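You operate a simulated robot arm through the tools that you are given. There is no shell and no other tool. Be economical: measure what you need, move in short steps, check, and stop when the job is done.

Carry out the task below with a simulated two-armed robot. There is one attempt and no reset: what you move stays moved.

## Task
Pack the teal and purple tubs in the flat carton and strap it.
Fine: shut the flap, then draw the yellow strap tight on the carton. Set down upright: what you pick out.

The check looks at the end state, three seconds after you hand in, the way a careful person would. Anything else that was tipped, shoved, dropped, spilled or broken makes it a failure.

## Robot
Two 7-joint arms with two-finger parallel grippers on one trunk, on a base that drives. Base frame: it is fixed to the floor where the robot stands at the start and does not move with it; the origin is under the middle of the robot, x ahead of it, y to its left, z up. Lengths are in mm, angles in degrees, forces in N, time in s.
The left shoulder is at the start at [50, 177, 1054], the right one opposite. With the tool pointing down near the work surface each hand reaches from about 100 to 580 mm from the robot's upright axis, wherever it stands, measured 20 degrees to its own side. Places, roughly: carton flap [-400, 800, 1000]; flat carton [-500, 800, 800]; yellow strap [-500, 600, 600]. Payload 3.43 kg a hand.
The tool frame of a hand sits at the grasp point between the pads (the TCP): z along the fingers, y along the line on which they close. The tips reach 34 mm beyond it. The gripper opens to 128 mm. The fingers are 24 mm wide and 12 mm thick; the gripper's body (48 by 130 mm) begins 96 mm behind the TCP.
Orientation is that of the tool frame in the base frame, as a unit quaternion [x, y, z, w]. With the fingers straight down and closing along the base's y, the tool's x points along the base's -x, its y along +y and its z along -z.

## Interface
- The arms move only by the tool drive_tool. It takes "left_rows", "right_rows" or both (then of equal length, played together; a hand with none holds still); each is a list of rows, each a list of 3 entries, a list of its own where there are three numbers: the shift along the tool's x, y, z in mm, then the turn, a rotation vector about the tool's x, y, z in degrees, then the opening, from 0 (shut) to 1 (fully open). In form: [[[tx, ty, tz], [wx, wy, wz], jaw], ...]. A call has 1 to 20 rows; each row is the pose to reach, as a shift and turn from the pose commanded when the call began, along the tool's axes at that moment. Each row takes 0.2 s and may step no farther than 50 mm and 8.6 degrees from the row before; otherwise, or with a gripper value out of range, the whole call is refused. A pose out of reach is approached as far as the arm can. The call stops where the force on the tool passes 60 N (or 10 N more than at its start, if that is more) or the arm is blocked; 0.2 s more then pass. The fingers move at their own pace (about 108 mm/s each) and stop on an object; they squeeze with about 21 N. The grip force told is the motor's: it shows also when the fingers shut on nothing. Time passes only in rows, and 0.2 s behind the last, so rows that repeat a pose let the fingers close. The reply holds the time, the measured pose of the TCP, the force on the tool along the base axes, the opening and the grip force, in the units named above and with some noise, with the torque about the TCP (base axes, N m) and any sound that the robot's microphone picked up, and new pictures: "pictures" is both (left out), scene, wrist or none (wrist: the cameras of the hands that moved).
- Cameras (640 x 400 px; columns grow to the right, rows downward): "scene" is now at [126, 70.5, 1228]; the picture's right is [0.79, -0.61, 0.00], its down [-0.28, -0.37, -0.89] and it looks along [0.54, 0.70, -0.46] (base axes); focal length 214 px, centre (320, 200). "left" rides on the left gripper at [76, 11, -160] in its tool frame; the picture's right is [-0.15, 0.99, 0.00], its down [-0.88, -0.13, -0.46] and it looks along [-0.45, -0.07, 0.89] (tool axes); focal length 234 px, centre (320, 200). "right" rides on the right gripper at [76, -11, -160] in its tool frame; the picture's right is [0.15, 0.99, 0.00], its down [-0.88, 0.13, -0.46] and it looks along [-0.45, 0.07, 0.89] (tool axes); focal length 234 px, centre (320, 200). There is no depth. A picture from a camera that has moved, and an enlarged one, comes with that camera's place and axes in the base frame and with its lens.
- move_column(by): slides the trunk up (or, below 0, down) by that many mm; the arms and the scene camera ride with it, the base frame stays. It gives what a move gives, with no picture.
- roll_base(legs): drives the robot by 1 to 6 legs, each [ahead, turn to the left] in mm and degrees, along the robot's own axes; the way and the turn of a leg run together, so that a leg with both is an arc; at most 1500 mm and 180 degrees a leg. The arms and the cameras ride along, it lands a little off, and it stops where it bumps. It gives what a move gives, and a new picture of the scene camera.
- pan_tilt(pan, tilt): turns the head with the scene camera to pan (to the left, within 80 degrees either way) and tilt (down, from -29 to 69), counted from straight ahead of the robot. It gives what a move gives, and a new picture of the scene camera.
- enlarge(camera, box): a new picture of the part [left, top, right, bottom] of that camera's present view, enlarged. It takes no simulated time.
- hand_in(): hands the job in; it is judged then, once.

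Go step by step. Nothing tells you exact positions but the pictures and the camera data: compare them with the known pose of the tool, close in by small moves and look again before you grip or let go. The budget is 120 turns and 260 pictures, counting those below and the enlarged ones. Unless the task says otherwise, let go and move clear before handing in.

The tools are called as name(argument=value, ...) on one line, values as JSON. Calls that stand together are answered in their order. drive_tool: Moves the arms, as the interface text tells. Its arguments: {"type":"object","properties":{"left_rows":{"type":"array"},"right_rows":{"type":"array"},"pictures":{"type":"string","enum":["both","scene","wrist","none"]}},"required":[]} The other tools are called the same way: move_column (by) slides the trunk up or down; roll_base (legs) drives the base; pan_tilt (pan, tilt) turns the head that bears the scene camera; enlarge (camera, box) takes an enlarged picture of a part of a camera's view; hand_in () hands the job in.

At the start:

```text
t: 0.0
left_ee_pos: [325.7, 344.4, 1142.8]
left_ee_rot: [0.0, 1.0, 0.001, 0.0]
left_wrist_force: [0.3, -0.8, 0.2]
left_wrist_torque: [0.01, 0.0, -0.02]
left_finger_gap: 127.9
left_finger_force: 0.0
right_ee_pos: [303.3, 29.5, 1214.7]
right_ee_rot: [0.0, 1.0, 0.0, 0.0]
right_wrist_force: [0.4, 1.2, -0.4]
right_wrist_torque: [0.03, -0.04, 0.04]
right_finger_gap: 128.1
right_finger_force: 0.1
trunk travel left (down, up): [-225.0, 176.0]
robot x, y, heading: [3.5, 2.2, 0.2]
head pan, tilt: [52.5, 27.7]
```

scene: 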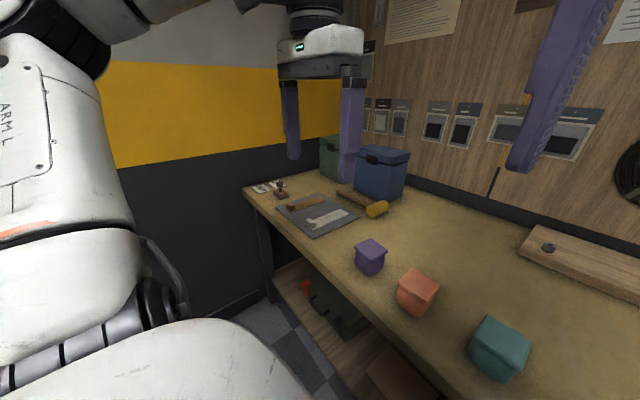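
right: 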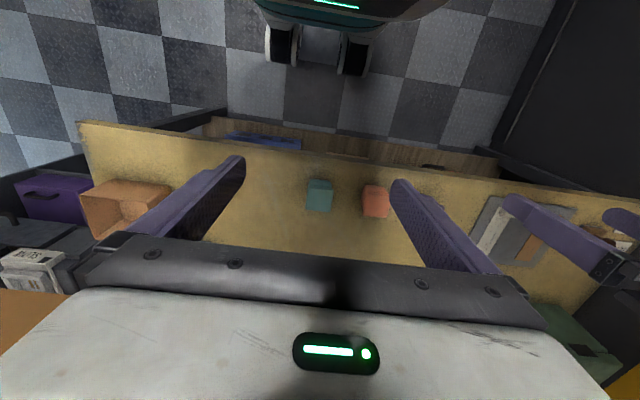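
left: 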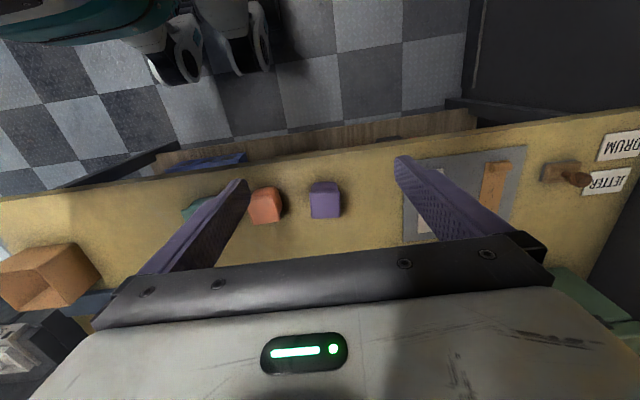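

I see three tubs (purple, salmon, teal) on a bench ahead; the carton should be behind to the left. I'll look around first.

pan_tilt(pan=80, tilt=25)

pan_tilt(pan=0, tilt=45)

```text
t: 0.9
left_ee_pos: [326.0, 343.0, 1142.3]
left_ee_rot: [-0.001, 1.0, 0.0, -0.001]
left_wrist_force: [-0.6, -0.7, 0.4]
left_wrist_torque: [-0.02, 0.01, 0.0]
left_finger_gap: 127.6
left_finger_force: 0.2
right_ee_pos: [302.8, 28.1, 1214.3]
right_ee_rot: [0.001, 1.0, 0.0, 0.0]
right_wrist_force: [-0.7, 0.4, 0.5]
right_wrist_torque: [0.01, 0.01, -0.01]
right_finger_gap: 128.0
right_finger_force: 0.0
trunk travel left (down, up): [-225.0, 176.0]
robot x, y, heading: [-1.1, -0.1, -0.4]
head pan, tilt: [80.0, 25.0]
camera scene: at [86.5, 88.8, 1232.3], right [0.98, -0.17, 0.0], down [-0.07, -0.42, -0.91], along [0.16, 0.89, -0.42], focal length 214 px, centre (320, 200)
```

scene: 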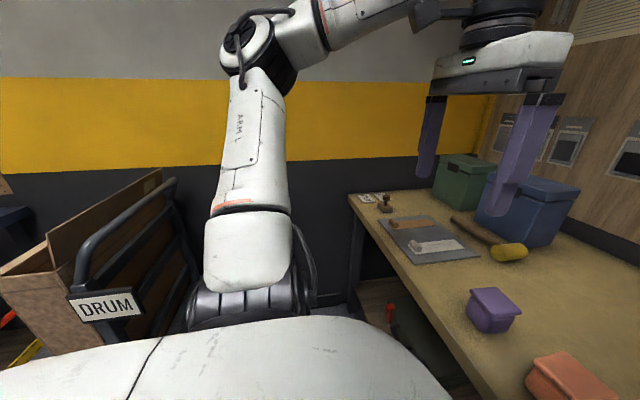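

```text
t: 2.5
left_ee_pos: [327.3, 343.6, 1142.4]
left_ee_rot: [-0.001, 1.0, 0.0, 0.0]
left_wrist_force: [-0.6, -0.4, 0.0]
left_wrist_torque: [-0.02, 0.0, -0.01]
left_finger_gap: 128.1
left_finger_force: 0.0
right_ee_pos: [307.5, 25.0, 1215.6]
right_ee_rot: [-0.001, 1.0, 0.004, -0.003]
right_wrist_force: [56.5, -47.6, -4.3]
right_wrist_torque: [8.07, 9.09, 4.9]
right_finger_gap: 128.0
right_finger_force: 0.2
trunk travel left (down, up): [-225.0, 176.0]
robot x, y, heading: [-1.6, -0.2, -0.2]
head pan, tilt: [0.0, 45.0]
camera scene: at [148.9, 30.9, 1209.1], right [0.39, -0.92, 0.0], down [-0.59, -0.25, -0.77], along [0.71, 0.3, -0.64], focal length 214 px, centre (320, 200)
```

scene: 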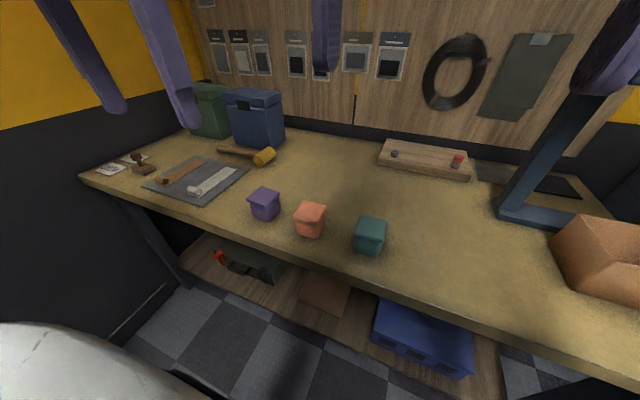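

The head bumped the right hand while panning. I'll free it and move the right hand aside.

pan_tilt(pan=35, tilt=35)

drive_tool(right_rows=[[[0, -40, 0], [0, 0, 0], 1], [[0, -80, 0], [0, 0, 0], 1], [[0, -120, 0], [0, 0, 0], 1], [[0, -160, 0], [0, 0, 0], 1], [[0, -200, 0], [0, 0, 0], 1]], pictures="none")

pan_tilt(pan=0, tilt=40)

```text
t: 3.5
left_ee_pos: [326.8, 344.8, 1142.5]
left_ee_rot: [-0.001, 1.0, -0.001, 0.0]
left_wrist_force: [0.0, -0.1, 0.1]
left_wrist_torque: [-0.02, 0.01, 0.01]
left_finger_gap: 127.9
left_finger_force: 0.0
right_ee_pos: [301.1, 29.5, 1213.8]
right_ee_rot: [-0.001, 1.0, 0.0, 0.0]
right_wrist_force: [0.4, 0.5, 0.4]
right_wrist_torque: [0.01, 0.03, 0.0]
right_finger_gap: 127.8
right_finger_force: 0.1
trunk travel left (down, up): [-225.0, 176.0]
robot x, y, heading: [-2.6, 0.7, 0.1]
head pan, tilt: [35.0, 35.0]
camera scene: at [142.5, 48.7, 1216.5], right [0.57, -0.82, 0.0], down [-0.47, -0.33, -0.82], along [0.67, 0.47, -0.57], focal length 214 px, centre (320, 200)
```

scene: 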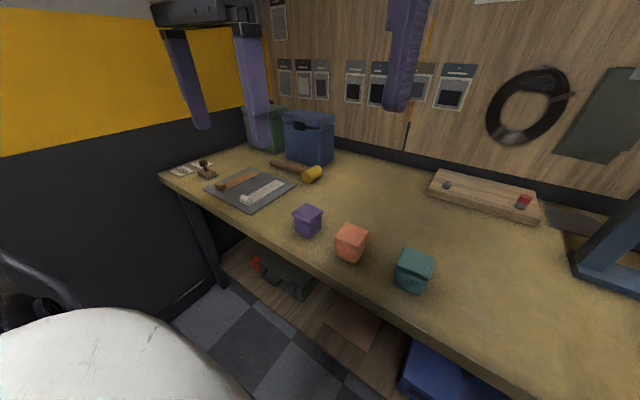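

```text
t: 4.7
left_ee_pos: [325.1, 343.3, 1143.2]
left_ee_rot: [-0.001, 1.0, 0.0, 0.0]
left_wrist_force: [0.1, -0.2, 0.3]
left_wrist_torque: [-0.03, 0.0, 0.01]
left_finger_gap: 127.8
left_finger_force: 0.1
right_ee_pos: [301.2, -170.6, 1214.2]
right_ee_rot: [0.0, 1.0, 0.0, 0.0]
right_wrist_force: [0.3, -0.5, -0.1]
right_wrist_torque: [0.0, -0.03, -0.01]
right_finger_gap: 127.9
right_finger_force: 0.1
trunk travel left (down, up): [-225.0, 176.0]
robot x, y, heading: [0.8, 3.8, -0.2]
head pan, tilt: [35.0, 35.0]
```

```text
t: 5.7
left_ee_pos: [326.8, 342.5, 1141.9]
left_ee_rot: [-0.001, 1.0, 0.0, 0.0]
left_wrist_force: [0.2, 0.4, 0.6]
left_wrist_torque: [0.01, -0.01, -0.01]
left_finger_gap: 128.0
left_finger_force: 0.1
right_ee_pos: [300.1, -170.4, 1215.9]
right_ee_rot: [0.0, 1.0, 0.0, 0.0]
right_wrist_force: [-0.3, -0.2, 0.7]
right_wrist_torque: [-0.01, 0.01, -0.01]
right_finger_gap: 128.3
right_finger_force: 0.1
trunk travel left (down, up): [-225.0, 176.0]
robot x, y, heading: [-1.2, 0.4, 0.2]
head pan, tilt: [0.0, 40.0]
camera scene: at [155.4, -1.8, 1209.0], right [0.0, -1.0, 0.0], down [-0.64, 0.0, -0.77], along [0.77, 0.0, -0.64], focal length 214 px, centre (320, 200)
```

scene: 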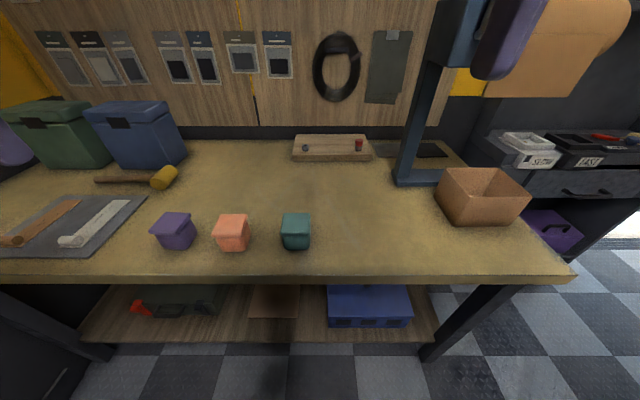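

enlarge(camera="scene", box=[130, 190, 340, 290])

```text
3.05 times, centred on (235, 240) of scene
camera zoom: at [155.4, -1.8, 1209.0], right [0.0, -1.0, 0.0], down [-0.64, 0.0, -0.77], along [0.77, 0.0, -0.64], focal length 654 px, centre (579, 78)
```

zoom: 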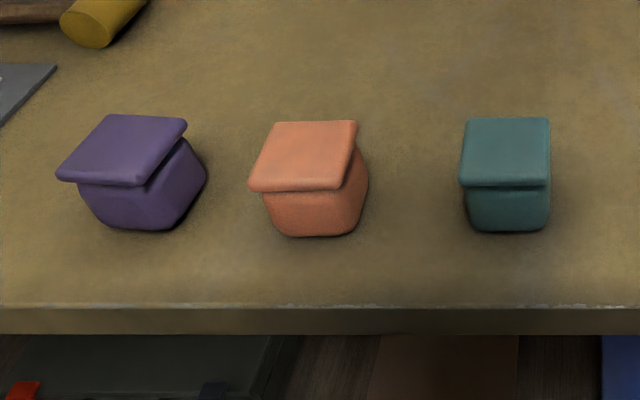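

The tubs sit at roughly (497, 338) purple, (495, 204) salmon, (497, 53) teal, lids about z≈855. I'll bring both hands over purple and teal at height and look.

drive_tool(left_rows=[[[-45, 0, 40], [0, 0, 0], 1], [[-90, -2, 80], [0, 0, 0], 1], [[-130, -5, 120], [0, 0, 0], 1], [[-171, -5, 160], [0, 0, 0], 1], [[-171, -5, 200], [0, 0, 0], 1], [[-171, -5, 200], [0, 0, 0], 1]], right_rows=[[[0, 30, 40], [0, 0, 0], 1], [[0, 60, 80], [0, 0, 0], 1], [[-25, 100, 110], [0, 0, 0], 1], [[-50, 135, 140], [0, 0, 0], 1], [[-85, 165, 160], [0, 0, 0], 1], [[-120, 190, 180], [0, 0, 0], 1]], pictures="both")

```text
refused: row 1 steps farther than a row can; nothing moved
```

drive_tool(left_rows=[[[-30, 0, 30], [0, 0, 0], 1], [[-60, -2, 60], [0, 0, 0], 1], [[-90, -5, 90], [0, 0, 0], 1], [[-120, -5, 120], [0, 0, 0], 1], [[-150, -5, 150], [0, 0, 0], 1], [[-171, -5, 180], [0, 0, 0], 1], [[-171, -5, 200], [0, 0, 0], 1]], right_rows=[[[0, 30, 30], [0, 0, 0], 1], [[0, 60, 60], [0, 0, 0], 1], [[-20, 90, 90], [0, 0, 0], 1], [[-45, 120, 120], [0, 0, 0], 1], [[-70, 150, 150], [0, 0, 0], 1], [[-100, 175, 180], [0, 0, 0], 1], [[-120, 190, 210], [0, 0, 0], 1]], pictures="both")

```text
t: 7.3
left_ee_pos: [495.6, 341.0, 941.4]
left_ee_rot: [-0.001, 1.0, -0.001, 0.001]
left_wrist_force: [0.3, 0.8, -0.9]
left_wrist_torque: [-0.01, -0.01, 0.0]
left_finger_gap: 128.3
left_finger_force: 0.1
right_ee_pos: [424.0, 18.2, 1003.5]
right_ee_rot: [0.0, 1.0, 0.0, 0.001]
right_wrist_force: [0.8, -0.9, -0.3]
right_wrist_torque: [0.01, 0.0, 0.01]
right_finger_gap: 128.1
right_finger_force: 0.1
trunk travel left (down, up): [-225.0, 176.0]
robot x, y, heading: [0.3, 1.4, 0.2]
head pan, tilt: [0.0, 40.0]
camera scene: at [155.6, -1.6, 1208.9], right [0.0, -1.0, 0.0], down [-0.64, 0.0, -0.77], along [0.77, 0.0, -0.64], focal length 214 px, centre (320, 200)
camera right: at [348.9, 7.3, 1163.1], right [-0.15, 0.99, 0.0], down [0.88, 0.13, 0.46], along [0.45, 0.07, -0.89], focal length 234 px, centre (320, 200)
camera left: at [419.5, 351.4, 1100.2], right [0.15, 0.99, 0.0], down [0.88, -0.13, 0.46], along [0.45, -0.07, -0.89], focal length 234 px, centre (320, 200)
```

scene: 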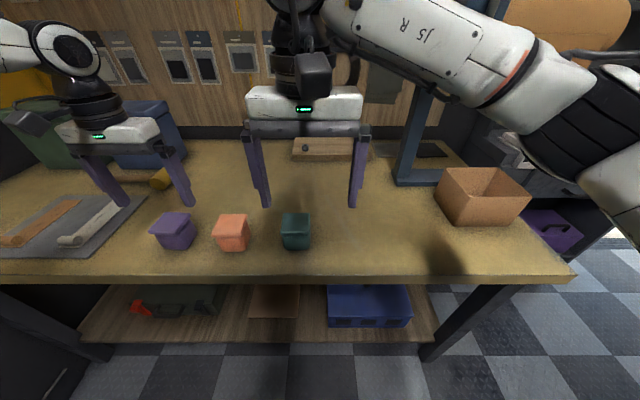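
right: 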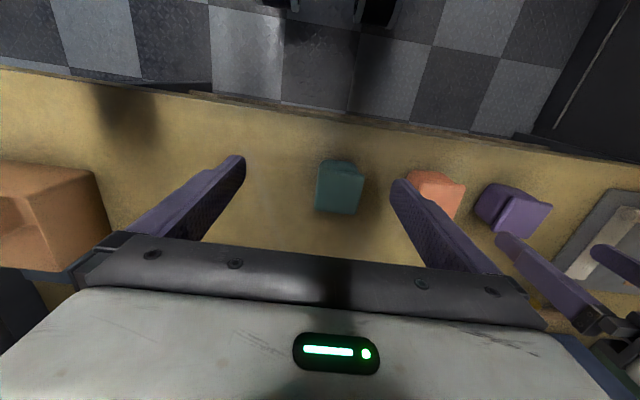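
left: 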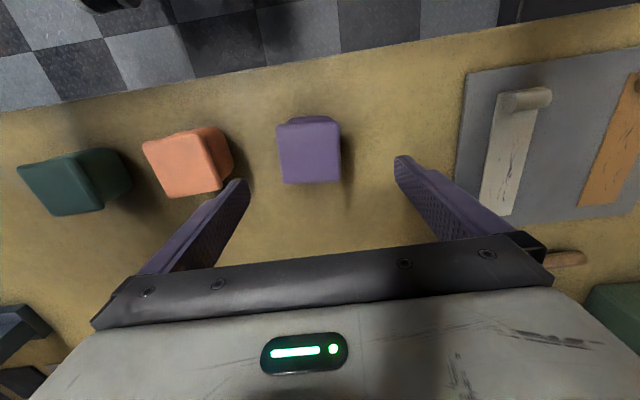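

enlarge(camera="right", box=[240, 130, 480, 280])

enlarge(camera="left", box=[220, 90, 420, 215])

```text
2.67 times, centred on (360, 205) of right
camera zoom: at [348.9, 7.3, 1163.1], right [-0.15, 0.99, 0.0], down [0.88, 0.13, 0.46], along [0.45, 0.07, -0.89], focal length 624 px, centre (213, 187)
```

zoom: 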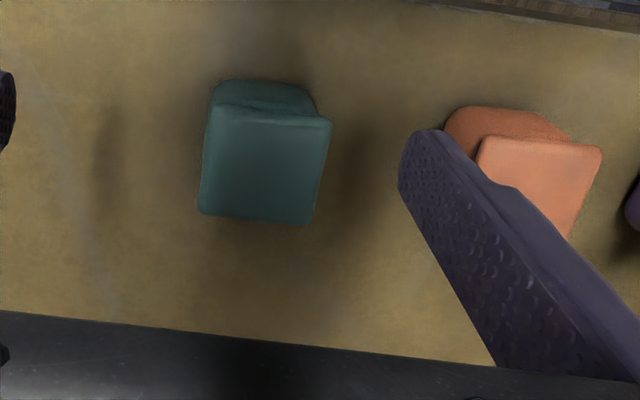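

```text
3.20 times, centred on (320, 152) of left
camera zoom: at [419.5, 351.4, 1100.2], right [0.15, 0.99, 0.0], down [0.88, -0.13, 0.46], along [0.45, -0.07, -0.89], focal length 749 px, centre (320, 352)
```

zoom: 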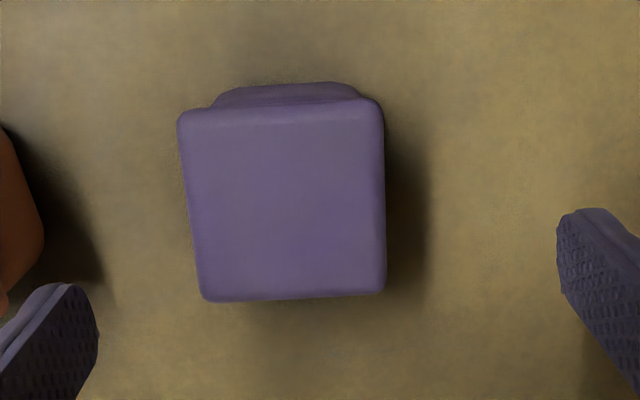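

drive_tool(left_rows=[[[10, -12, 0], [0, 0, 6], 0.8], [[10, -12, 20], [0, 0, 6], 0.8], [[10, -12, 40], [0, 0, 6], 0.8], [[10, -12, 50], [0, 0, 6], 0.8], [[10, -12, 50], [0, 0, 6], 0.8]], right_rows=[[[-30, 19, 20], [0, 0, -2], 0.8], [[-64, 38, 40], [0, 0, -3], 0.8], [[-64, 38, 70], [0, 0, -3], 0.8], [[-64, 38, 100], [0, 0, -3], 0.8], [[-64, 38, 113], [0, 0, -3], 0.8]], pictures="both")

```text
t: 8.5
left_ee_pos: [484.9, 327.4, 892.7]
left_ee_rot: [0.051, 0.999, 0.0, 0.0]
left_wrist_force: [-0.1, 0.8, -0.3]
left_wrist_torque: [0.01, -0.02, -0.02]
left_finger_gap: 102.5
left_finger_force: 0.1
right_ee_pos: [487.9, 56.7, 892.3]
right_ee_rot: [-0.026, 1.0, 0.001, 0.0]
right_wrist_force: [-0.1, -0.2, 0.7]
right_wrist_torque: [0.02, 0.01, -0.02]
right_finger_gap: 102.5
right_finger_force: 0.0
trunk travel left (down, up): [-225.0, 176.0]
robot x, y, heading: [-0.3, 2.0, -0.3]
head pan, tilt: [0.0, 40.0]
camera scene: at [155.4, -1.9, 1209.0], right [0.0, -1.0, 0.0], down [-0.64, 0.0, -0.77], along [0.77, 0.0, -0.64], focal length 214 px, centre (320, 200)
camera right: at [413.9, 41.4, 1051.5], right [-0.2, 0.98, 0.0], down [0.87, 0.18, 0.46], along [0.45, 0.09, -0.89], focal length 234 px, centre (320, 200)
camera left: at [410.6, 345.2, 1051.0], right [0.25, 0.97, 0.0], down [0.86, -0.22, 0.46], along [0.44, -0.11, -0.89], focal length 234 px, centre (320, 200)
```

scene: 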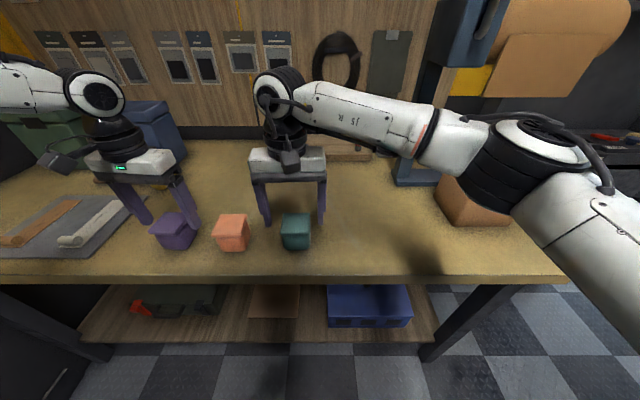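
right: 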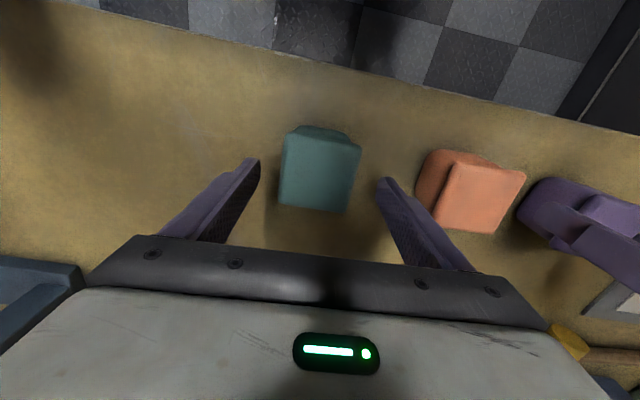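
left: 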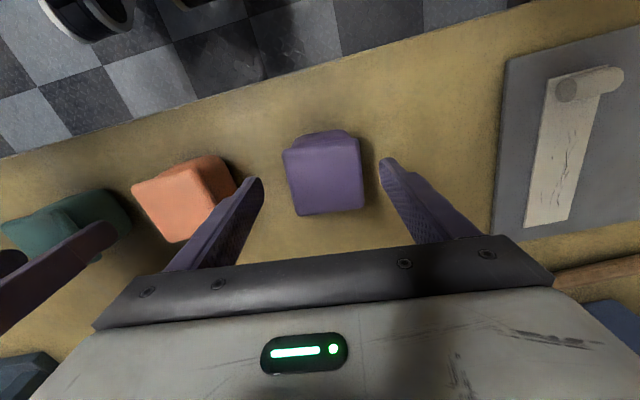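

drive_tool(left_rows=[[[0, 3, 20], [0, 0, 0], 0.8], [[0, 3, 36], [0, 0, 0], 0.8], [[0, 3, 43], [0, 0, 0], 0.8], [[0, 3, 50], [0, 0, 0], 0.8]], right_rows=[[[0, 0, 20], [0, 0, 0], 0.8], [[0, 0, 36], [0, 0, 0], 0.8], [[0, 0, 43], [0, 0, 0], 0.8], [[0, 0, 50], [0, 0, 0], 0.8]], pictures="both")

```text
t: 9.5
left_ee_pos: [486.9, 331.7, 841.0]
left_ee_rot: [0.051, 0.999, 0.0, 0.001]
left_wrist_force: [0.4, -0.7, 0.3]
left_wrist_torque: [0.01, 0.0, 0.03]
left_finger_gap: 102.5
left_finger_force: 0.2
right_ee_pos: [486.9, 56.3, 841.6]
right_ee_rot: [-0.026, 1.0, 0.0, 0.0]
right_wrist_force: [-0.1, 0.4, -0.1]
right_wrist_torque: [0.03, -0.03, 0.0]
right_finger_gap: 102.6
right_finger_force: 0.0
trunk travel left (down, up): [-225.0, 176.0]
robot x, y, heading: [-0.4, -0.8, 0.1]
head pan, tilt: [0.0, 40.0]
camera scene: at [155.5, -1.9, 1208.9], right [0.0, -1.0, 0.0], down [-0.64, 0.0, -0.77], along [0.77, 0.0, -0.64], focal length 214 px, centre (320, 200)
camera right: at [412.5, 41.4, 1000.7], right [-0.2, 0.98, 0.0], down [0.87, 0.18, 0.46], along [0.45, 0.09, -0.89], focal length 234 px, centre (320, 200)
camera left: at [413.0, 348.9, 1000.8], right [0.25, 0.97, 0.0], down [0.86, -0.22, 0.46], along [0.44, -0.11, -0.89], focal length 234 px, centre (320, 200)
```

scene: 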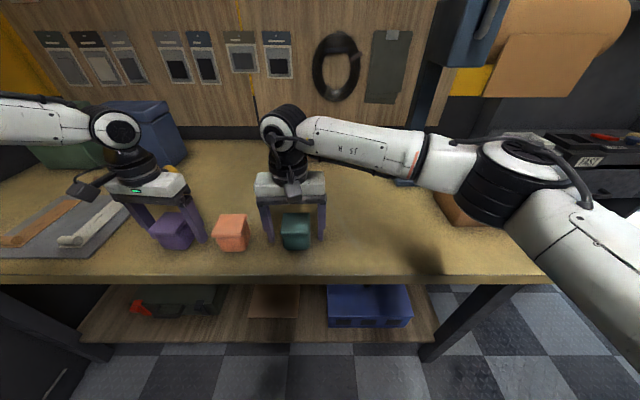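
right: 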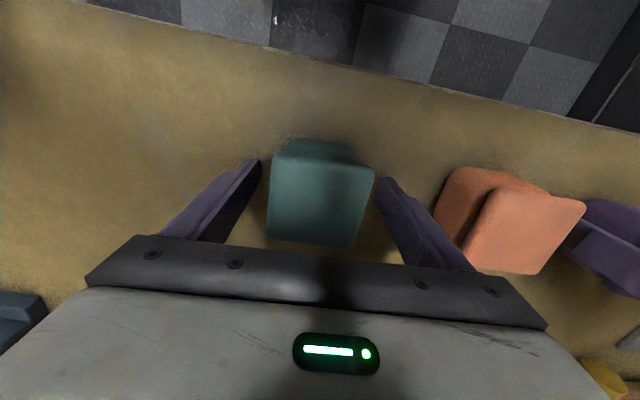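
left: 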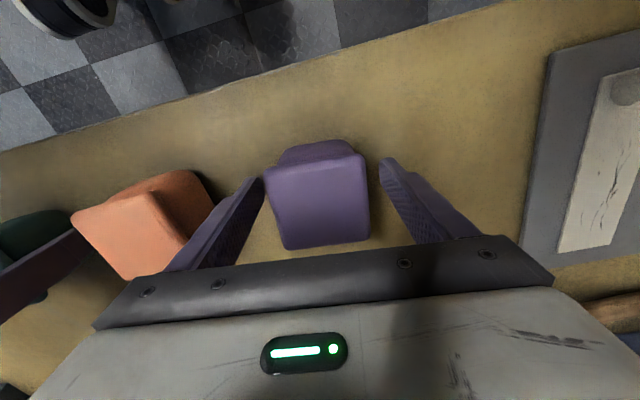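

Both hands straddle their tubs well. Closing.

drive_tool(left_rows=[[[0, 0, 0], [0, 0, 0], 0.6], [[0, 0, 0], [0, 0, 0], 0.5], [[0, 0, 0], [0, 0, 0], 0.3], [[0, 0, 0], [0, 0, 0], 0.3]], right_rows=[[[0, 0, 0], [0, 0, 0], 0.6], [[0, 0, 0], [0, 0, 0], 0.5], [[0, 0, 0], [0, 0, 0], 0.3], [[0, 0, 0], [0, 0, 0], 0.3]], pictures="wrist")

```text
t: 10.5
left_ee_pos: [488.1, 329.7, 842.4]
left_ee_rot: [0.051, 0.999, 0.001, 0.0]
left_wrist_force: [0.5, 0.6, 0.2]
left_wrist_torque: [0.02, -0.04, 0.02]
left_finger_gap: 63.6
left_finger_force: 20.7
right_ee_pos: [486.9, 56.3, 842.4]
right_ee_rot: [-0.027, 1.0, -0.001, 0.001]
right_wrist_force: [-1.1, -0.3, -0.9]
right_wrist_torque: [0.01, -0.06, 0.0]
right_finger_gap: 63.5
right_finger_force: 21.0
trunk travel left (down, up): [-225.0, 176.0]
robot x, y, heading: [1.1, 3.3, 0.0]
head pan, tilt: [0.0, 40.0]
camera right: at [412.7, 41.3, 1001.0], right [-0.2, 0.98, 0.0], down [0.87, 0.18, 0.46], along [0.45, 0.09, -0.89], focal length 234 px, centre (320, 200)
camera left: at [413.0, 348.8, 1001.0], right [0.25, 0.97, 0.0], down [0.86, -0.22, 0.46], along [0.44, -0.11, -0.89], focal length 234 px, centre (320, 200)
```

right: 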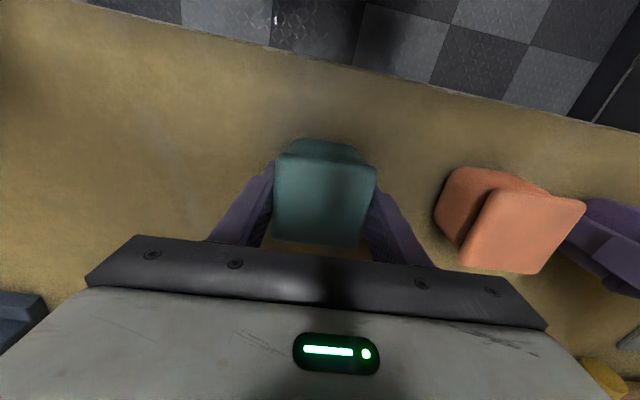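
left: 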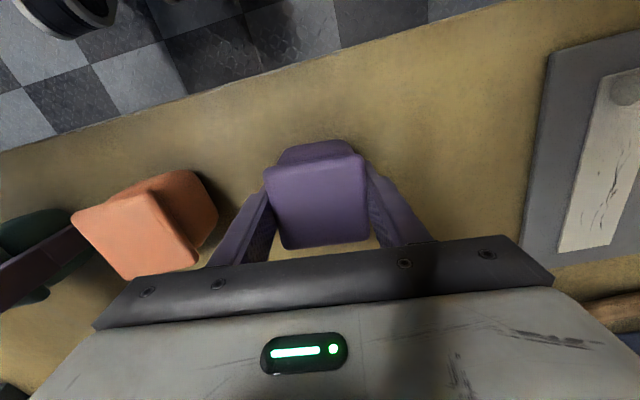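

Both gripped (~63.5 mm). Lifting and drawing both back.

drive_tool(left_rows=[[[0, 0, -20], [0, 0, 0], 0.3], [[0, 0, -60], [0, 0, 0], 0.3], [[0, 0, -105], [0, 0, 0], 0.3], [[0, 0, -150], [0, 0, 0], 0.3], [[0, 0, -195], [0, 0, 0], 0.3], [[35, 0, -225], [0, 0, 0], 0.3], [[75, 0, -240], [0, 0, 0], 0.3], [[115, 0, -240], [0, 0, 0], 0.3], [[150, 0, -240], [0, 0, 0], 0.3]], right_rows=[[[0, 0, -20], [0, 0, 0], 0.3], [[0, 0, -60], [0, 0, 0], 0.3], [[0, 0, -105], [0, 0, 0], 0.3], [[0, -10, -145], [0, 0, 0], 0.3], [[0, -35, -180], [0, 0, 0], 0.3], [[20, -70, -210], [0, 0, 0], 0.3], [[50, -105, -225], [0, 0, 0], 0.3], [[80, -140, -225], [0, 0, 0], 0.3], [[110, -175, -225], [0, 0, 0], 0.3]], pictures="both")

pan_tilt(pan=80, tilt=35)

```text
refused: row 6 steps farther than a row can; nothing moved
```

```text
t: 12.0
left_ee_pos: [488.5, 329.8, 842.5]
left_ee_rot: [0.052, 0.999, 0.0, 0.0]
left_wrist_force: [-0.9, 0.2, 0.5]
left_wrist_torque: [-0.01, -0.03, 0.01]
left_finger_gap: 63.4
left_finger_force: 21.0
right_ee_pos: [487.5, 54.9, 841.3]
right_ee_rot: [-0.026, 1.0, 0.0, 0.0]
right_wrist_force: [-0.7, -0.5, 0.2]
right_wrist_torque: [-0.05, 0.0, 0.04]
right_finger_gap: 63.3
right_finger_force: 20.6
trunk travel left (down, up): [-225.0, 176.0]
robot x, y, heading: [1.2, -1.9, 0.0]
head pan, tilt: [80.0, 35.0]
camera scene: at [85.9, 84.9, 1216.5], right [0.98, -0.17, 0.0], down [-0.1, -0.56, -0.82], along [0.14, 0.81, -0.57], focal length 214 px, centre (320, 200)
```

scene: 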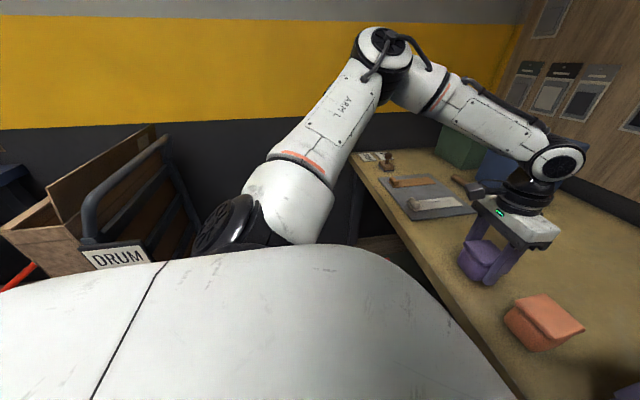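

drive_tool(left_rows=[[[0, 0, -20], [0, 0, 0], 0.3], [[0, 0, -60], [0, 0, 0], 0.3], [[0, 0, -105], [0, 0, 0], 0.3], [[0, 0, -150], [0, 0, 0], 0.3], [[0, 0, -190], [0, 0, 0], 0.3], [[30, 0, -215], [0, 0, 0], 0.3], [[65, 0, -235], [0, 0, 0], 0.3], [[105, 0, -240], [0, 0, 0], 0.3], [[150, 0, -240], [0, 0, 0], 0.3]], right_rows=[[[0, 0, -20], [0, 0, 0], 0.3], [[0, 0, -60], [0, 0, 0], 0.3], [[0, 0, -105], [0, 0, 0], 0.3], [[0, -10, -145], [0, 0, 0], 0.3], [[0, -35, -180], [0, 0, 0], 0.3], [[20, -65, -205], [0, 0, 0], 0.3], [[50, -100, -220], [0, 0, 0], 0.3], [[80, -135, -225], [0, 0, 0], 0.3], [[110, -170, -225], [0, 0, 0], 0.3]], pictures="none")

pan_tilt(pan=60, tilt=25)

```text
t: 14.0
left_ee_pos: [340.9, 348.4, 1082.5]
left_ee_rot: [0.052, 0.999, 0.0, 0.001]
left_wrist_force: [-0.4, 0.8, -1.6]
left_wrist_torque: [-0.01, 0.0, 0.0]
left_finger_gap: 63.4
left_finger_force: 21.1
right_ee_pos: [385.7, -122.0, 1065.3]
right_ee_rot: [-0.027, 1.0, 0.0, 0.0]
right_wrist_force: [-0.4, -0.8, -0.9]
right_wrist_torque: [0.01, -0.04, 0.03]
right_finger_gap: 63.7
right_finger_force: 21.4
trunk travel left (down, up): [-225.0, 176.0]
robot x, y, heading: [3.2, -1.2, -0.1]
head pan, tilt: [80.0, 35.0]
```

```text
t: 14.8
left_ee_pos: [343.5, 348.0, 1081.8]
left_ee_rot: [0.052, 0.999, 0.0, -0.001]
left_wrist_force: [-0.6, 0.7, -2.1]
left_wrist_torque: [0.0, 0.01, -0.03]
left_finger_gap: 63.4
left_finger_force: 20.6
right_ee_pos: [386.8, -122.3, 1066.3]
right_ee_rot: [-0.026, 1.0, 0.0, 0.0]
right_wrist_force: [1.5, 0.2, -1.1]
right_wrist_torque: [0.0, -0.02, 0.0]
right_finger_gap: 63.6
right_finger_force: 20.8
trunk travel left (down, up): [-225.0, 176.0]
robot x, y, heading: [0.3, 5.9, -0.1]
head pan, tilt: [60.0, 25.0]
camera scene: at [116.6, 78.0, 1232.2], right [0.87, -0.5, 0.0], down [-0.21, -0.37, -0.91], along [0.45, 0.79, -0.42], focal length 214 px, centre (320, 200)
```

scene: 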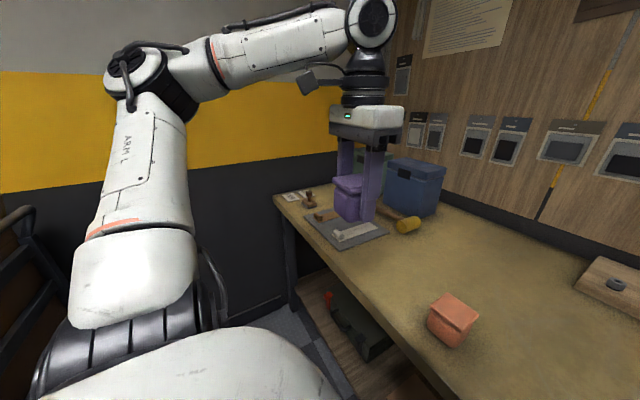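

roll_base(legs=[[0, 50]])

```text
t: 17.5
left_ee_pos: [-58.2, 485.5, 1080.4]
left_ee_rot: [-0.386, 0.922, 0.0, 0.0]
left_wrist_force: [0.6, -0.2, -1.4]
left_wrist_torque: [0.0, -0.04, 0.05]
left_finger_gap: 63.4
left_finger_force: 21.0
right_ee_pos: [336.6, 226.4, 1065.4]
right_ee_rot: [-0.457, 0.89, 0.0, -0.001]
right_wrist_force: [0.5, -0.7, -1.3]
right_wrist_torque: [0.02, -0.03, 0.01]
right_finger_gap: 63.7
right_finger_force: 21.2
trunk travel left (down, up): [-225.0, 176.0]
robot x, y, heading: [0.7, -3.9, 51.6]
head pan, tilt: [60.0, 25.0]
camera scene: at [10.3, 138.8, 1232.2], right [0.93, 0.36, 0.0], down [0.15, -0.39, -0.91], along [-0.33, 0.84, -0.42], focal length 214 px, centre (320, 200)
```

scene: 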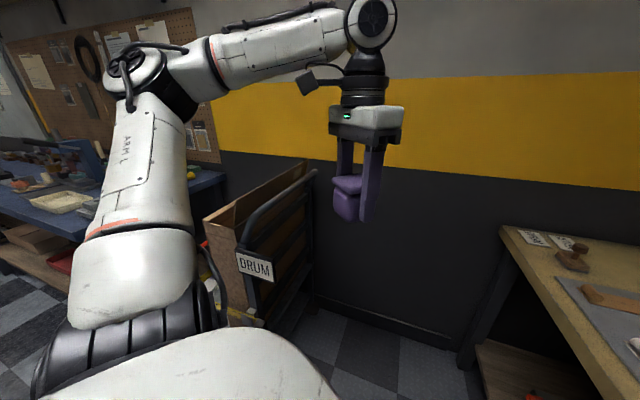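

roll_base(legs=[[0, 30]])

pan_tilt(pan=20, tilt=35)

```text
t: 19.4
left_ee_pos: [-289.4, 395.5, 1080.6]
left_ee_rot: [-0.607, 0.795, 0.0, 0.0]
left_wrist_force: [-0.2, 0.2, -2.1]
left_wrist_torque: [-0.03, -0.01, 0.01]
left_finger_gap: 63.5
left_finger_force: 21.2
right_ee_pos: [182.9, 361.2, 1065.3]
right_ee_rot: [-0.667, 0.745, -0.001, 0.0]
right_wrist_force: [-0.1, 0.4, -2.1]
right_wrist_torque: [0.01, -0.02, -0.02]
right_finger_gap: 63.4
right_finger_force: 20.7
trunk travel left (down, up): [-225.0, 176.0]
robot x, y, heading: [1.0, 0.2, 80.4]
head pan, tilt: [60.0, 25.0]
camera scene: at [-59.8, 125.7, 1232.2], right [0.63, 0.77, 0.0], down [0.33, -0.27, -0.91], along [-0.7, 0.57, -0.42], focal length 214 px, centre (320, 200)
```

scene: 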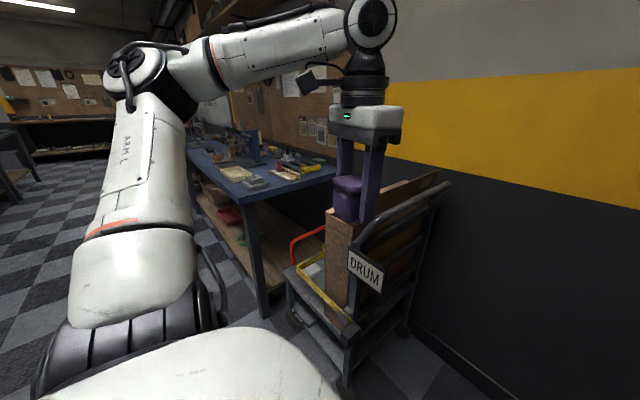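

```text
t: 20.5
left_ee_pos: [-288.6, 395.5, 1081.0]
left_ee_rot: [-0.606, 0.795, 0.001, -0.001]
left_wrist_force: [-0.5, 0.9, -1.4]
left_wrist_torque: [0.02, 0.01, 0.01]
left_finger_gap: 63.6
left_finger_force: 21.2
right_ee_pos: [183.6, 362.5, 1066.2]
right_ee_rot: [-0.668, 0.745, 0.0, 0.0]
right_wrist_force: [0.1, 0.3, -2.3]
right_wrist_torque: [-0.01, -0.01, 0.04]
right_finger_gap: 63.9
right_finger_force: 21.1
trunk travel left (down, up): [-225.0, 176.0]
robot x, y, heading: [-1.6, -1.7, 80.6]
head pan, tilt: [20.0, 35.0]
camera scene: at [-4.6, 153.9, 1216.5], right [0.98, 0.19, 0.0], down [0.11, -0.56, -0.82], along [-0.15, 0.8, -0.57], focal length 214 px, centre (320, 200)
```

scene: 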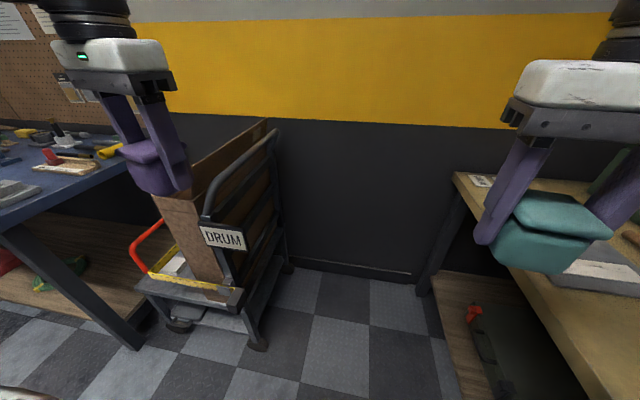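

roll_base(legs=[[0, 42]])

pan_tilt(pan=0, tilt=30)

```text
t: 22.8
left_ee_pos: [-478.2, 100.1, 1081.0]
left_ee_rot: [0.852, -0.524, 0.0, 0.0]
left_wrist_force: [0.0, 0.0, -1.5]
left_wrist_torque: [-0.01, -0.02, 0.02]
left_finger_gap: 63.8
left_finger_force: 20.9
right_ee_pos: [-106.8, 391.8, 1067.3]
right_ee_rot: [0.89, -0.457, -0.001, 0.0]
right_wrist_force: [0.2, -0.5, -2.2]
right_wrist_torque: [-0.01, 0.01, -0.01]
right_finger_gap: 63.5
right_finger_force: 20.6
trunk travel left (down, up): [-225.0, 176.0]
robot x, y, heading: [-1.6, -0.8, 122.8]
head pan, tilt: [20.0, 35.0]
camera scene: at [-107.8, 110.3, 1216.5], right [0.61, 0.8, 0.0], down [0.46, -0.35, -0.82], along [-0.65, 0.5, -0.57], focal length 214 px, centre (320, 200)
```

scene: 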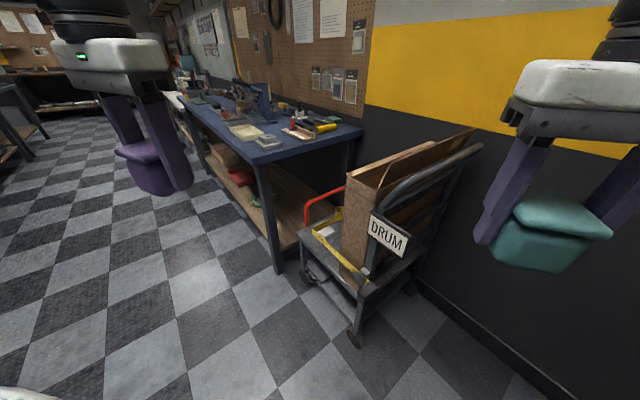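

```text
t: 23.6
left_ee_pos: [-478.1, 100.5, 1080.1]
left_ee_rot: [0.852, -0.524, 0.0, 0.001]
left_wrist_force: [-0.2, 0.6, -0.7]
left_wrist_torque: [-0.02, 0.01, 0.01]
left_finger_gap: 63.2
left_finger_force: 21.1
right_ee_pos: [-106.1, 391.6, 1066.3]
right_ee_rot: [0.89, -0.457, 0.0, 0.0]
right_wrist_force: [-0.5, 0.2, -1.6]
right_wrist_torque: [-0.01, 0.01, -0.04]
right_finger_gap: 63.4
right_finger_force: 20.8
trunk travel left (down, up): [-225.0, 176.0]
robot x, y, heading: [-2.7, -0.7, 122.7]
head pan, tilt: [0.0, 30.0]
camera scene: at [-86.5, 133.2, 1224.2], right [0.84, 0.54, 0.0], down [0.27, -0.42, -0.87], along [-0.47, 0.73, -0.5], focal length 214 px, centre (320, 200)
```

scene: 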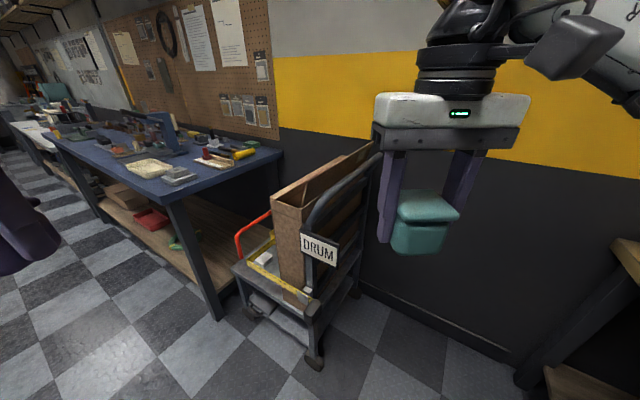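

enlarge(camera="scene", box=[220, 130, 390, 320])

```text
2.11 times, centred on (305, 225) of scene
camera zoom: at [-86.5, 133.2, 1224.2], right [0.84, 0.54, 0.0], down [0.27, -0.42, -0.87], along [-0.47, 0.73, -0.5], focal length 452 px, centre (352, 147)
```

zoom: 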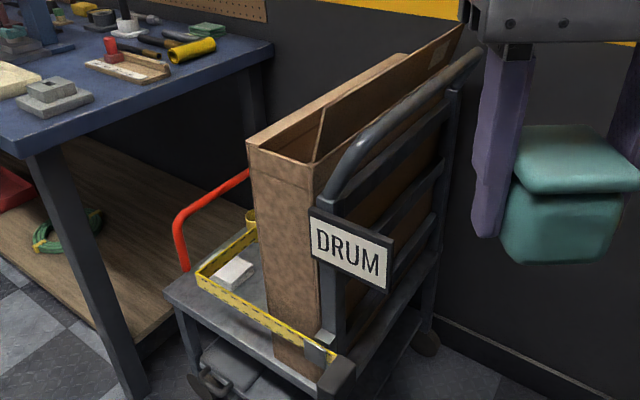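

move_column(by=170)

roll_base(legs=[[0, 42], [400, 0], [0, -75]])

pan_tilt(pan=0, tilt=45)

```text
t: 25.6
left_ee_pos: [-478.0, 100.4, 1251.0]
left_ee_rot: [0.852, -0.524, 0.0, -0.001]
left_wrist_force: [0.1, -0.9, -2.3]
left_wrist_torque: [0.0, 0.01, 0.03]
left_finger_gap: 63.7
left_finger_force: 21.2
right_ee_pos: [-106.5, 392.2, 1236.5]
right_ee_rot: [0.89, -0.456, 0.0, 0.0]
right_wrist_force: [0.0, -0.3, -2.1]
right_wrist_torque: [-0.02, 0.01, 0.02]
right_finger_gap: 63.5
right_finger_force: 21.0
trunk travel left (down, up): [-395.0, 6.0]
robot x, y, heading: [2.5, 1.1, 122.8]
head pan, tilt: [0.0, 30.0]
```

```text
t: 33.2
left_ee_pos: [-737.4, 458.8, 1250.9]
left_ee_rot: [-0.669, 0.743, 0.0, 0.0]
left_wrist_force: [-0.9, 0.4, -1.5]
left_wrist_torque: [0.01, 0.0, 0.01]
left_finger_gap: 63.6
left_finger_force: 20.4
right_ee_pos: [-268.5, 501.3, 1235.8]
right_ee_rot: [0.725, -0.689, 0.0, 0.0]
right_wrist_force: [-0.4, 0.3, -2.1]
right_wrist_torque: [-0.02, -0.01, -0.02]
right_finger_gap: 63.7
right_finger_force: 21.5
trunk travel left (down, up): [-395.0, 6.0]
robot x, y, heading: [-391.5, 113.3, 89.7]
head pan, tilt: [0.0, 30.0]
camera scene: at [-389.7, 273.3, 1394.3], right [1.0, 0.0, 0.0], down [0.0, -0.5, -0.87], along [0.0, 0.87, -0.5], focal length 214 px, centre (320, 200)
```

scene: 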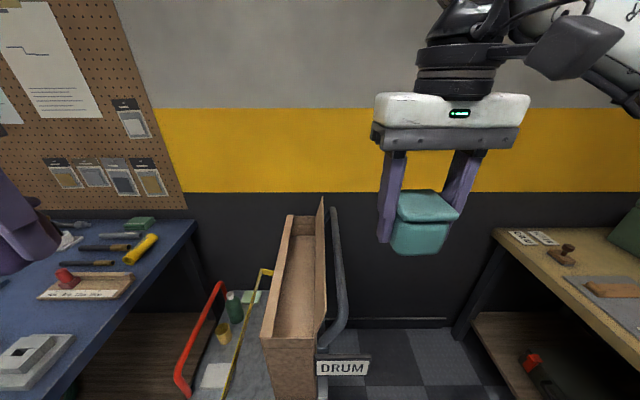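

```text
t: 34.0
left_ee_pos: [-738.9, 457.4, 1252.2]
left_ee_rot: [-0.669, 0.744, 0.0, -0.001]
left_wrist_force: [-0.3, -0.2, -2.6]
left_wrist_torque: [0.02, 0.01, 0.0]
left_finger_gap: 63.5
left_finger_force: 20.8
right_ee_pos: [-267.7, 500.8, 1237.6]
right_ee_rot: [0.725, -0.689, -0.001, 0.0]
right_wrist_force: [-0.5, -0.7, -1.5]
right_wrist_torque: [0.0, 0.02, 0.0]
right_finger_gap: 63.5
right_finger_force: 20.9
trunk travel left (down, up): [-395.0, 6.0]
robot x, y, heading: [-389.8, 112.5, 89.8]
head pan, tilt: [0.0, 45.0]
camera scene: at [-389.9, 264.1, 1371.7], right [1.0, 0.0, 0.0], down [0.0, -0.71, -0.71], along [0.0, 0.71, -0.71], focal length 214 px, centre (320, 200)
```

scene: 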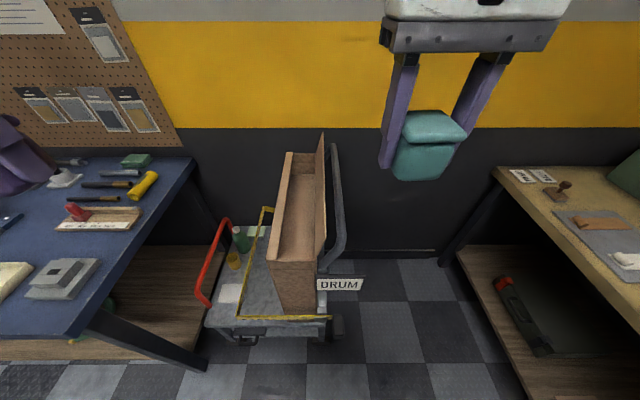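

enlarge(camera="scene", box=[190, 130, 390, 350])

enlarge(camera="scene", box=[250, 130, 350, 200])

enlarge(camera="scene", box=[250, 270, 370, 350])

```text
1.82 times, centred on (290, 240) of scene
camera zoom: at [-389.9, 264.1, 1371.7], right [1.0, 0.0, 0.0], down [0.0, -0.71, -0.71], along [0.0, 0.71, -0.71], focal length 390 px, centre (374, 127)
```

zoom: 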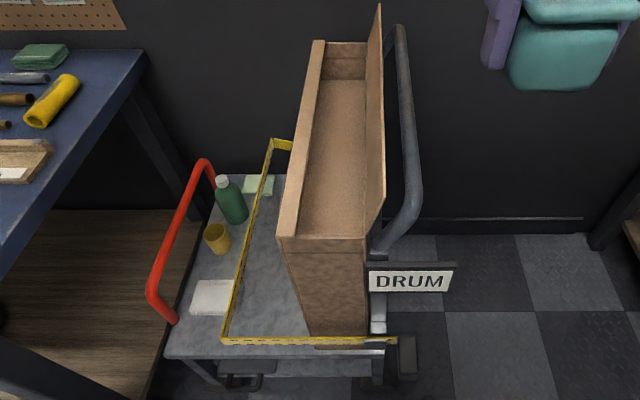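

```text
5.71 times, centred on (300, 165) of scene
camera zoom: at [-389.9, 264.1, 1371.7], right [1.0, 0.0, 0.0], down [0.0, -0.71, -0.71], along [0.0, 0.71, -0.71], focal length 1226 px, centre (434, 400)
```

zoom: 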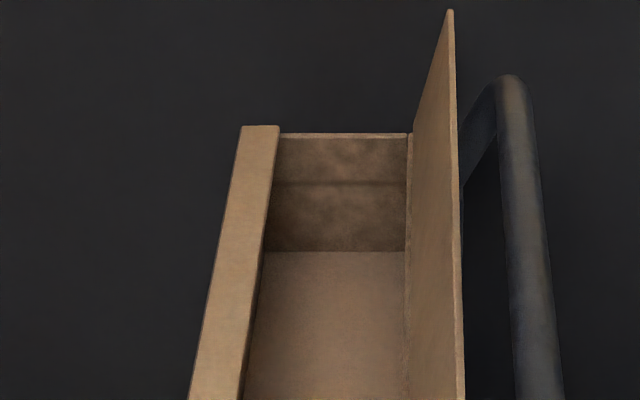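

```text
5.00 times, centred on (310, 310) of scene
camera zoom: at [-389.9, 264.1, 1371.7], right [1.0, 0.0, 0.0], down [0.0, -0.71, -0.71], along [0.0, 0.71, -0.71], focal length 1072 px, centre (370, -350)
```

zoom: 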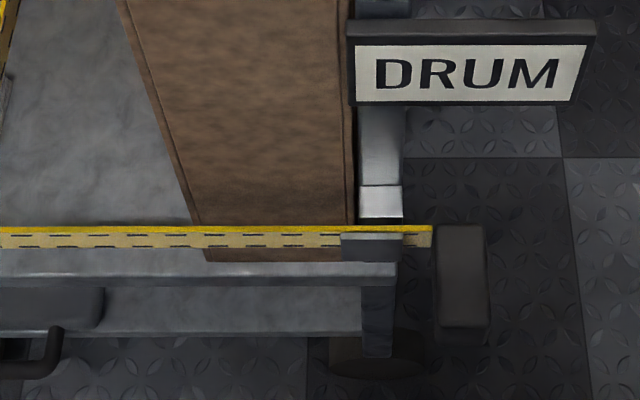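

The carton has a raised inner floor (~z 800), opening about x −497…−405, y 535…995, with the flap standing on its +x side and top at z≈900. I'll drive a bit closer with the hands high.

roll_base(legs=[[80, 0]])

move_column(by=-60)

```text
t: 35.0
left_ee_pos: [-736.2, 538.1, 1250.0]
left_ee_rot: [-0.668, 0.744, 0.0, -0.001]
left_wrist_force: [0.3, 0.3, -1.6]
left_wrist_torque: [-0.04, -0.01, 0.02]
left_finger_gap: 63.6
left_finger_force: 20.9
right_ee_pos: [-266.7, 579.9, 1235.6]
right_ee_rot: [0.725, -0.689, 0.0, 0.0]
right_wrist_force: [-0.9, 1.3, -1.2]
right_wrist_torque: [-0.03, 0.0, -0.03]
right_finger_gap: 63.4
right_finger_force: 21.4
trunk travel left (down, up): [-395.0, 6.0]
robot x, y, heading: [-388.6, 191.3, 89.6]
head pan, tilt: [0.0, 45.0]
camera scene: at [-389.7, 343.2, 1371.5], right [1.0, 0.0, 0.0], down [0.0, -0.71, -0.71], along [0.0, 0.71, -0.71], focal length 214 px, centre (320, 200)
```

scene: 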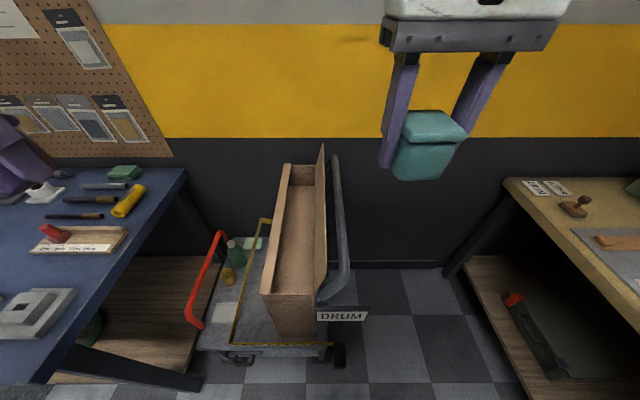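

```text
t: 36.0
left_ee_pos: [-738.4, 537.7, 1191.6]
left_ee_rot: [-0.668, 0.744, 0.0, 0.001]
left_wrist_force: [-0.5, 0.1, -1.0]
left_wrist_torque: [0.0, 0.01, 0.01]
left_finger_gap: 63.4
left_finger_force: 21.3
right_ee_pos: [-266.9, 579.6, 1176.3]
right_ee_rot: [0.725, -0.689, -0.001, -0.001]
right_wrist_force: [-0.2, -0.3, -1.6]
right_wrist_torque: [0.03, 0.01, 0.0]
right_finger_gap: 63.5
right_finger_force: 21.0
trunk travel left (down, up): [-335.0, 66.0]
robot x, y, heading: [-387.7, 191.4, 89.5]
head pan, tilt: [0.0, 45.0]
```

enlarge(camera="scene", box=[230, 90, 390, 340])

enlarge(camera="scene", box=[240, 280, 400, 400])

```text
1.60 times, centred on (310, 215) of scene
camera zoom: at [-389.6, 342.2, 1311.7], right [1.0, 0.0, 0.0], down [0.0, -0.71, -0.71], along [0.0, 0.71, -0.71], focal length 343 px, centre (336, 176)
```

zoom: 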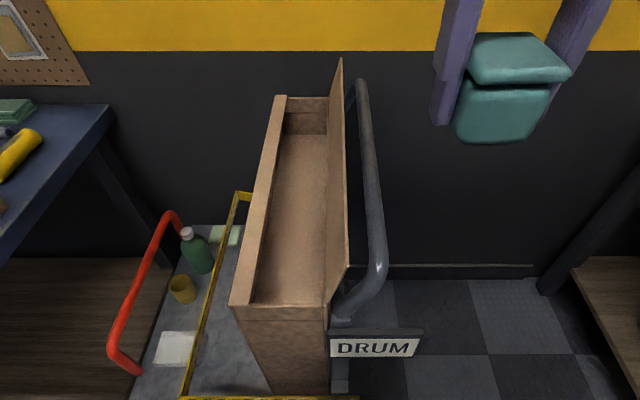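

```text
3.33 times, centred on (320, 340) of scene
camera zoom: at [-389.6, 342.2, 1311.7], right [1.0, 0.0, 0.0], down [0.0, -0.71, -0.71], along [0.0, 0.71, -0.71], focal length 715 px, centre (320, -267)
```

zoom: 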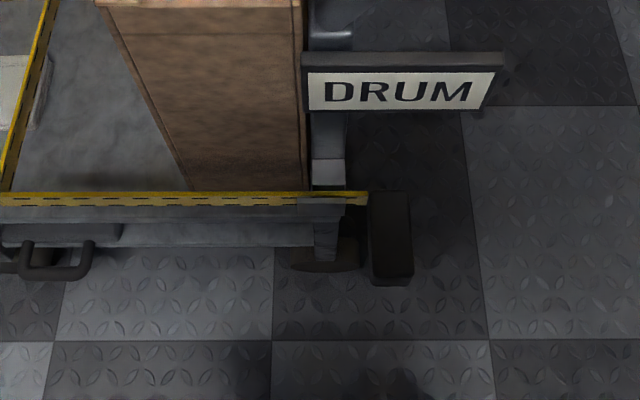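

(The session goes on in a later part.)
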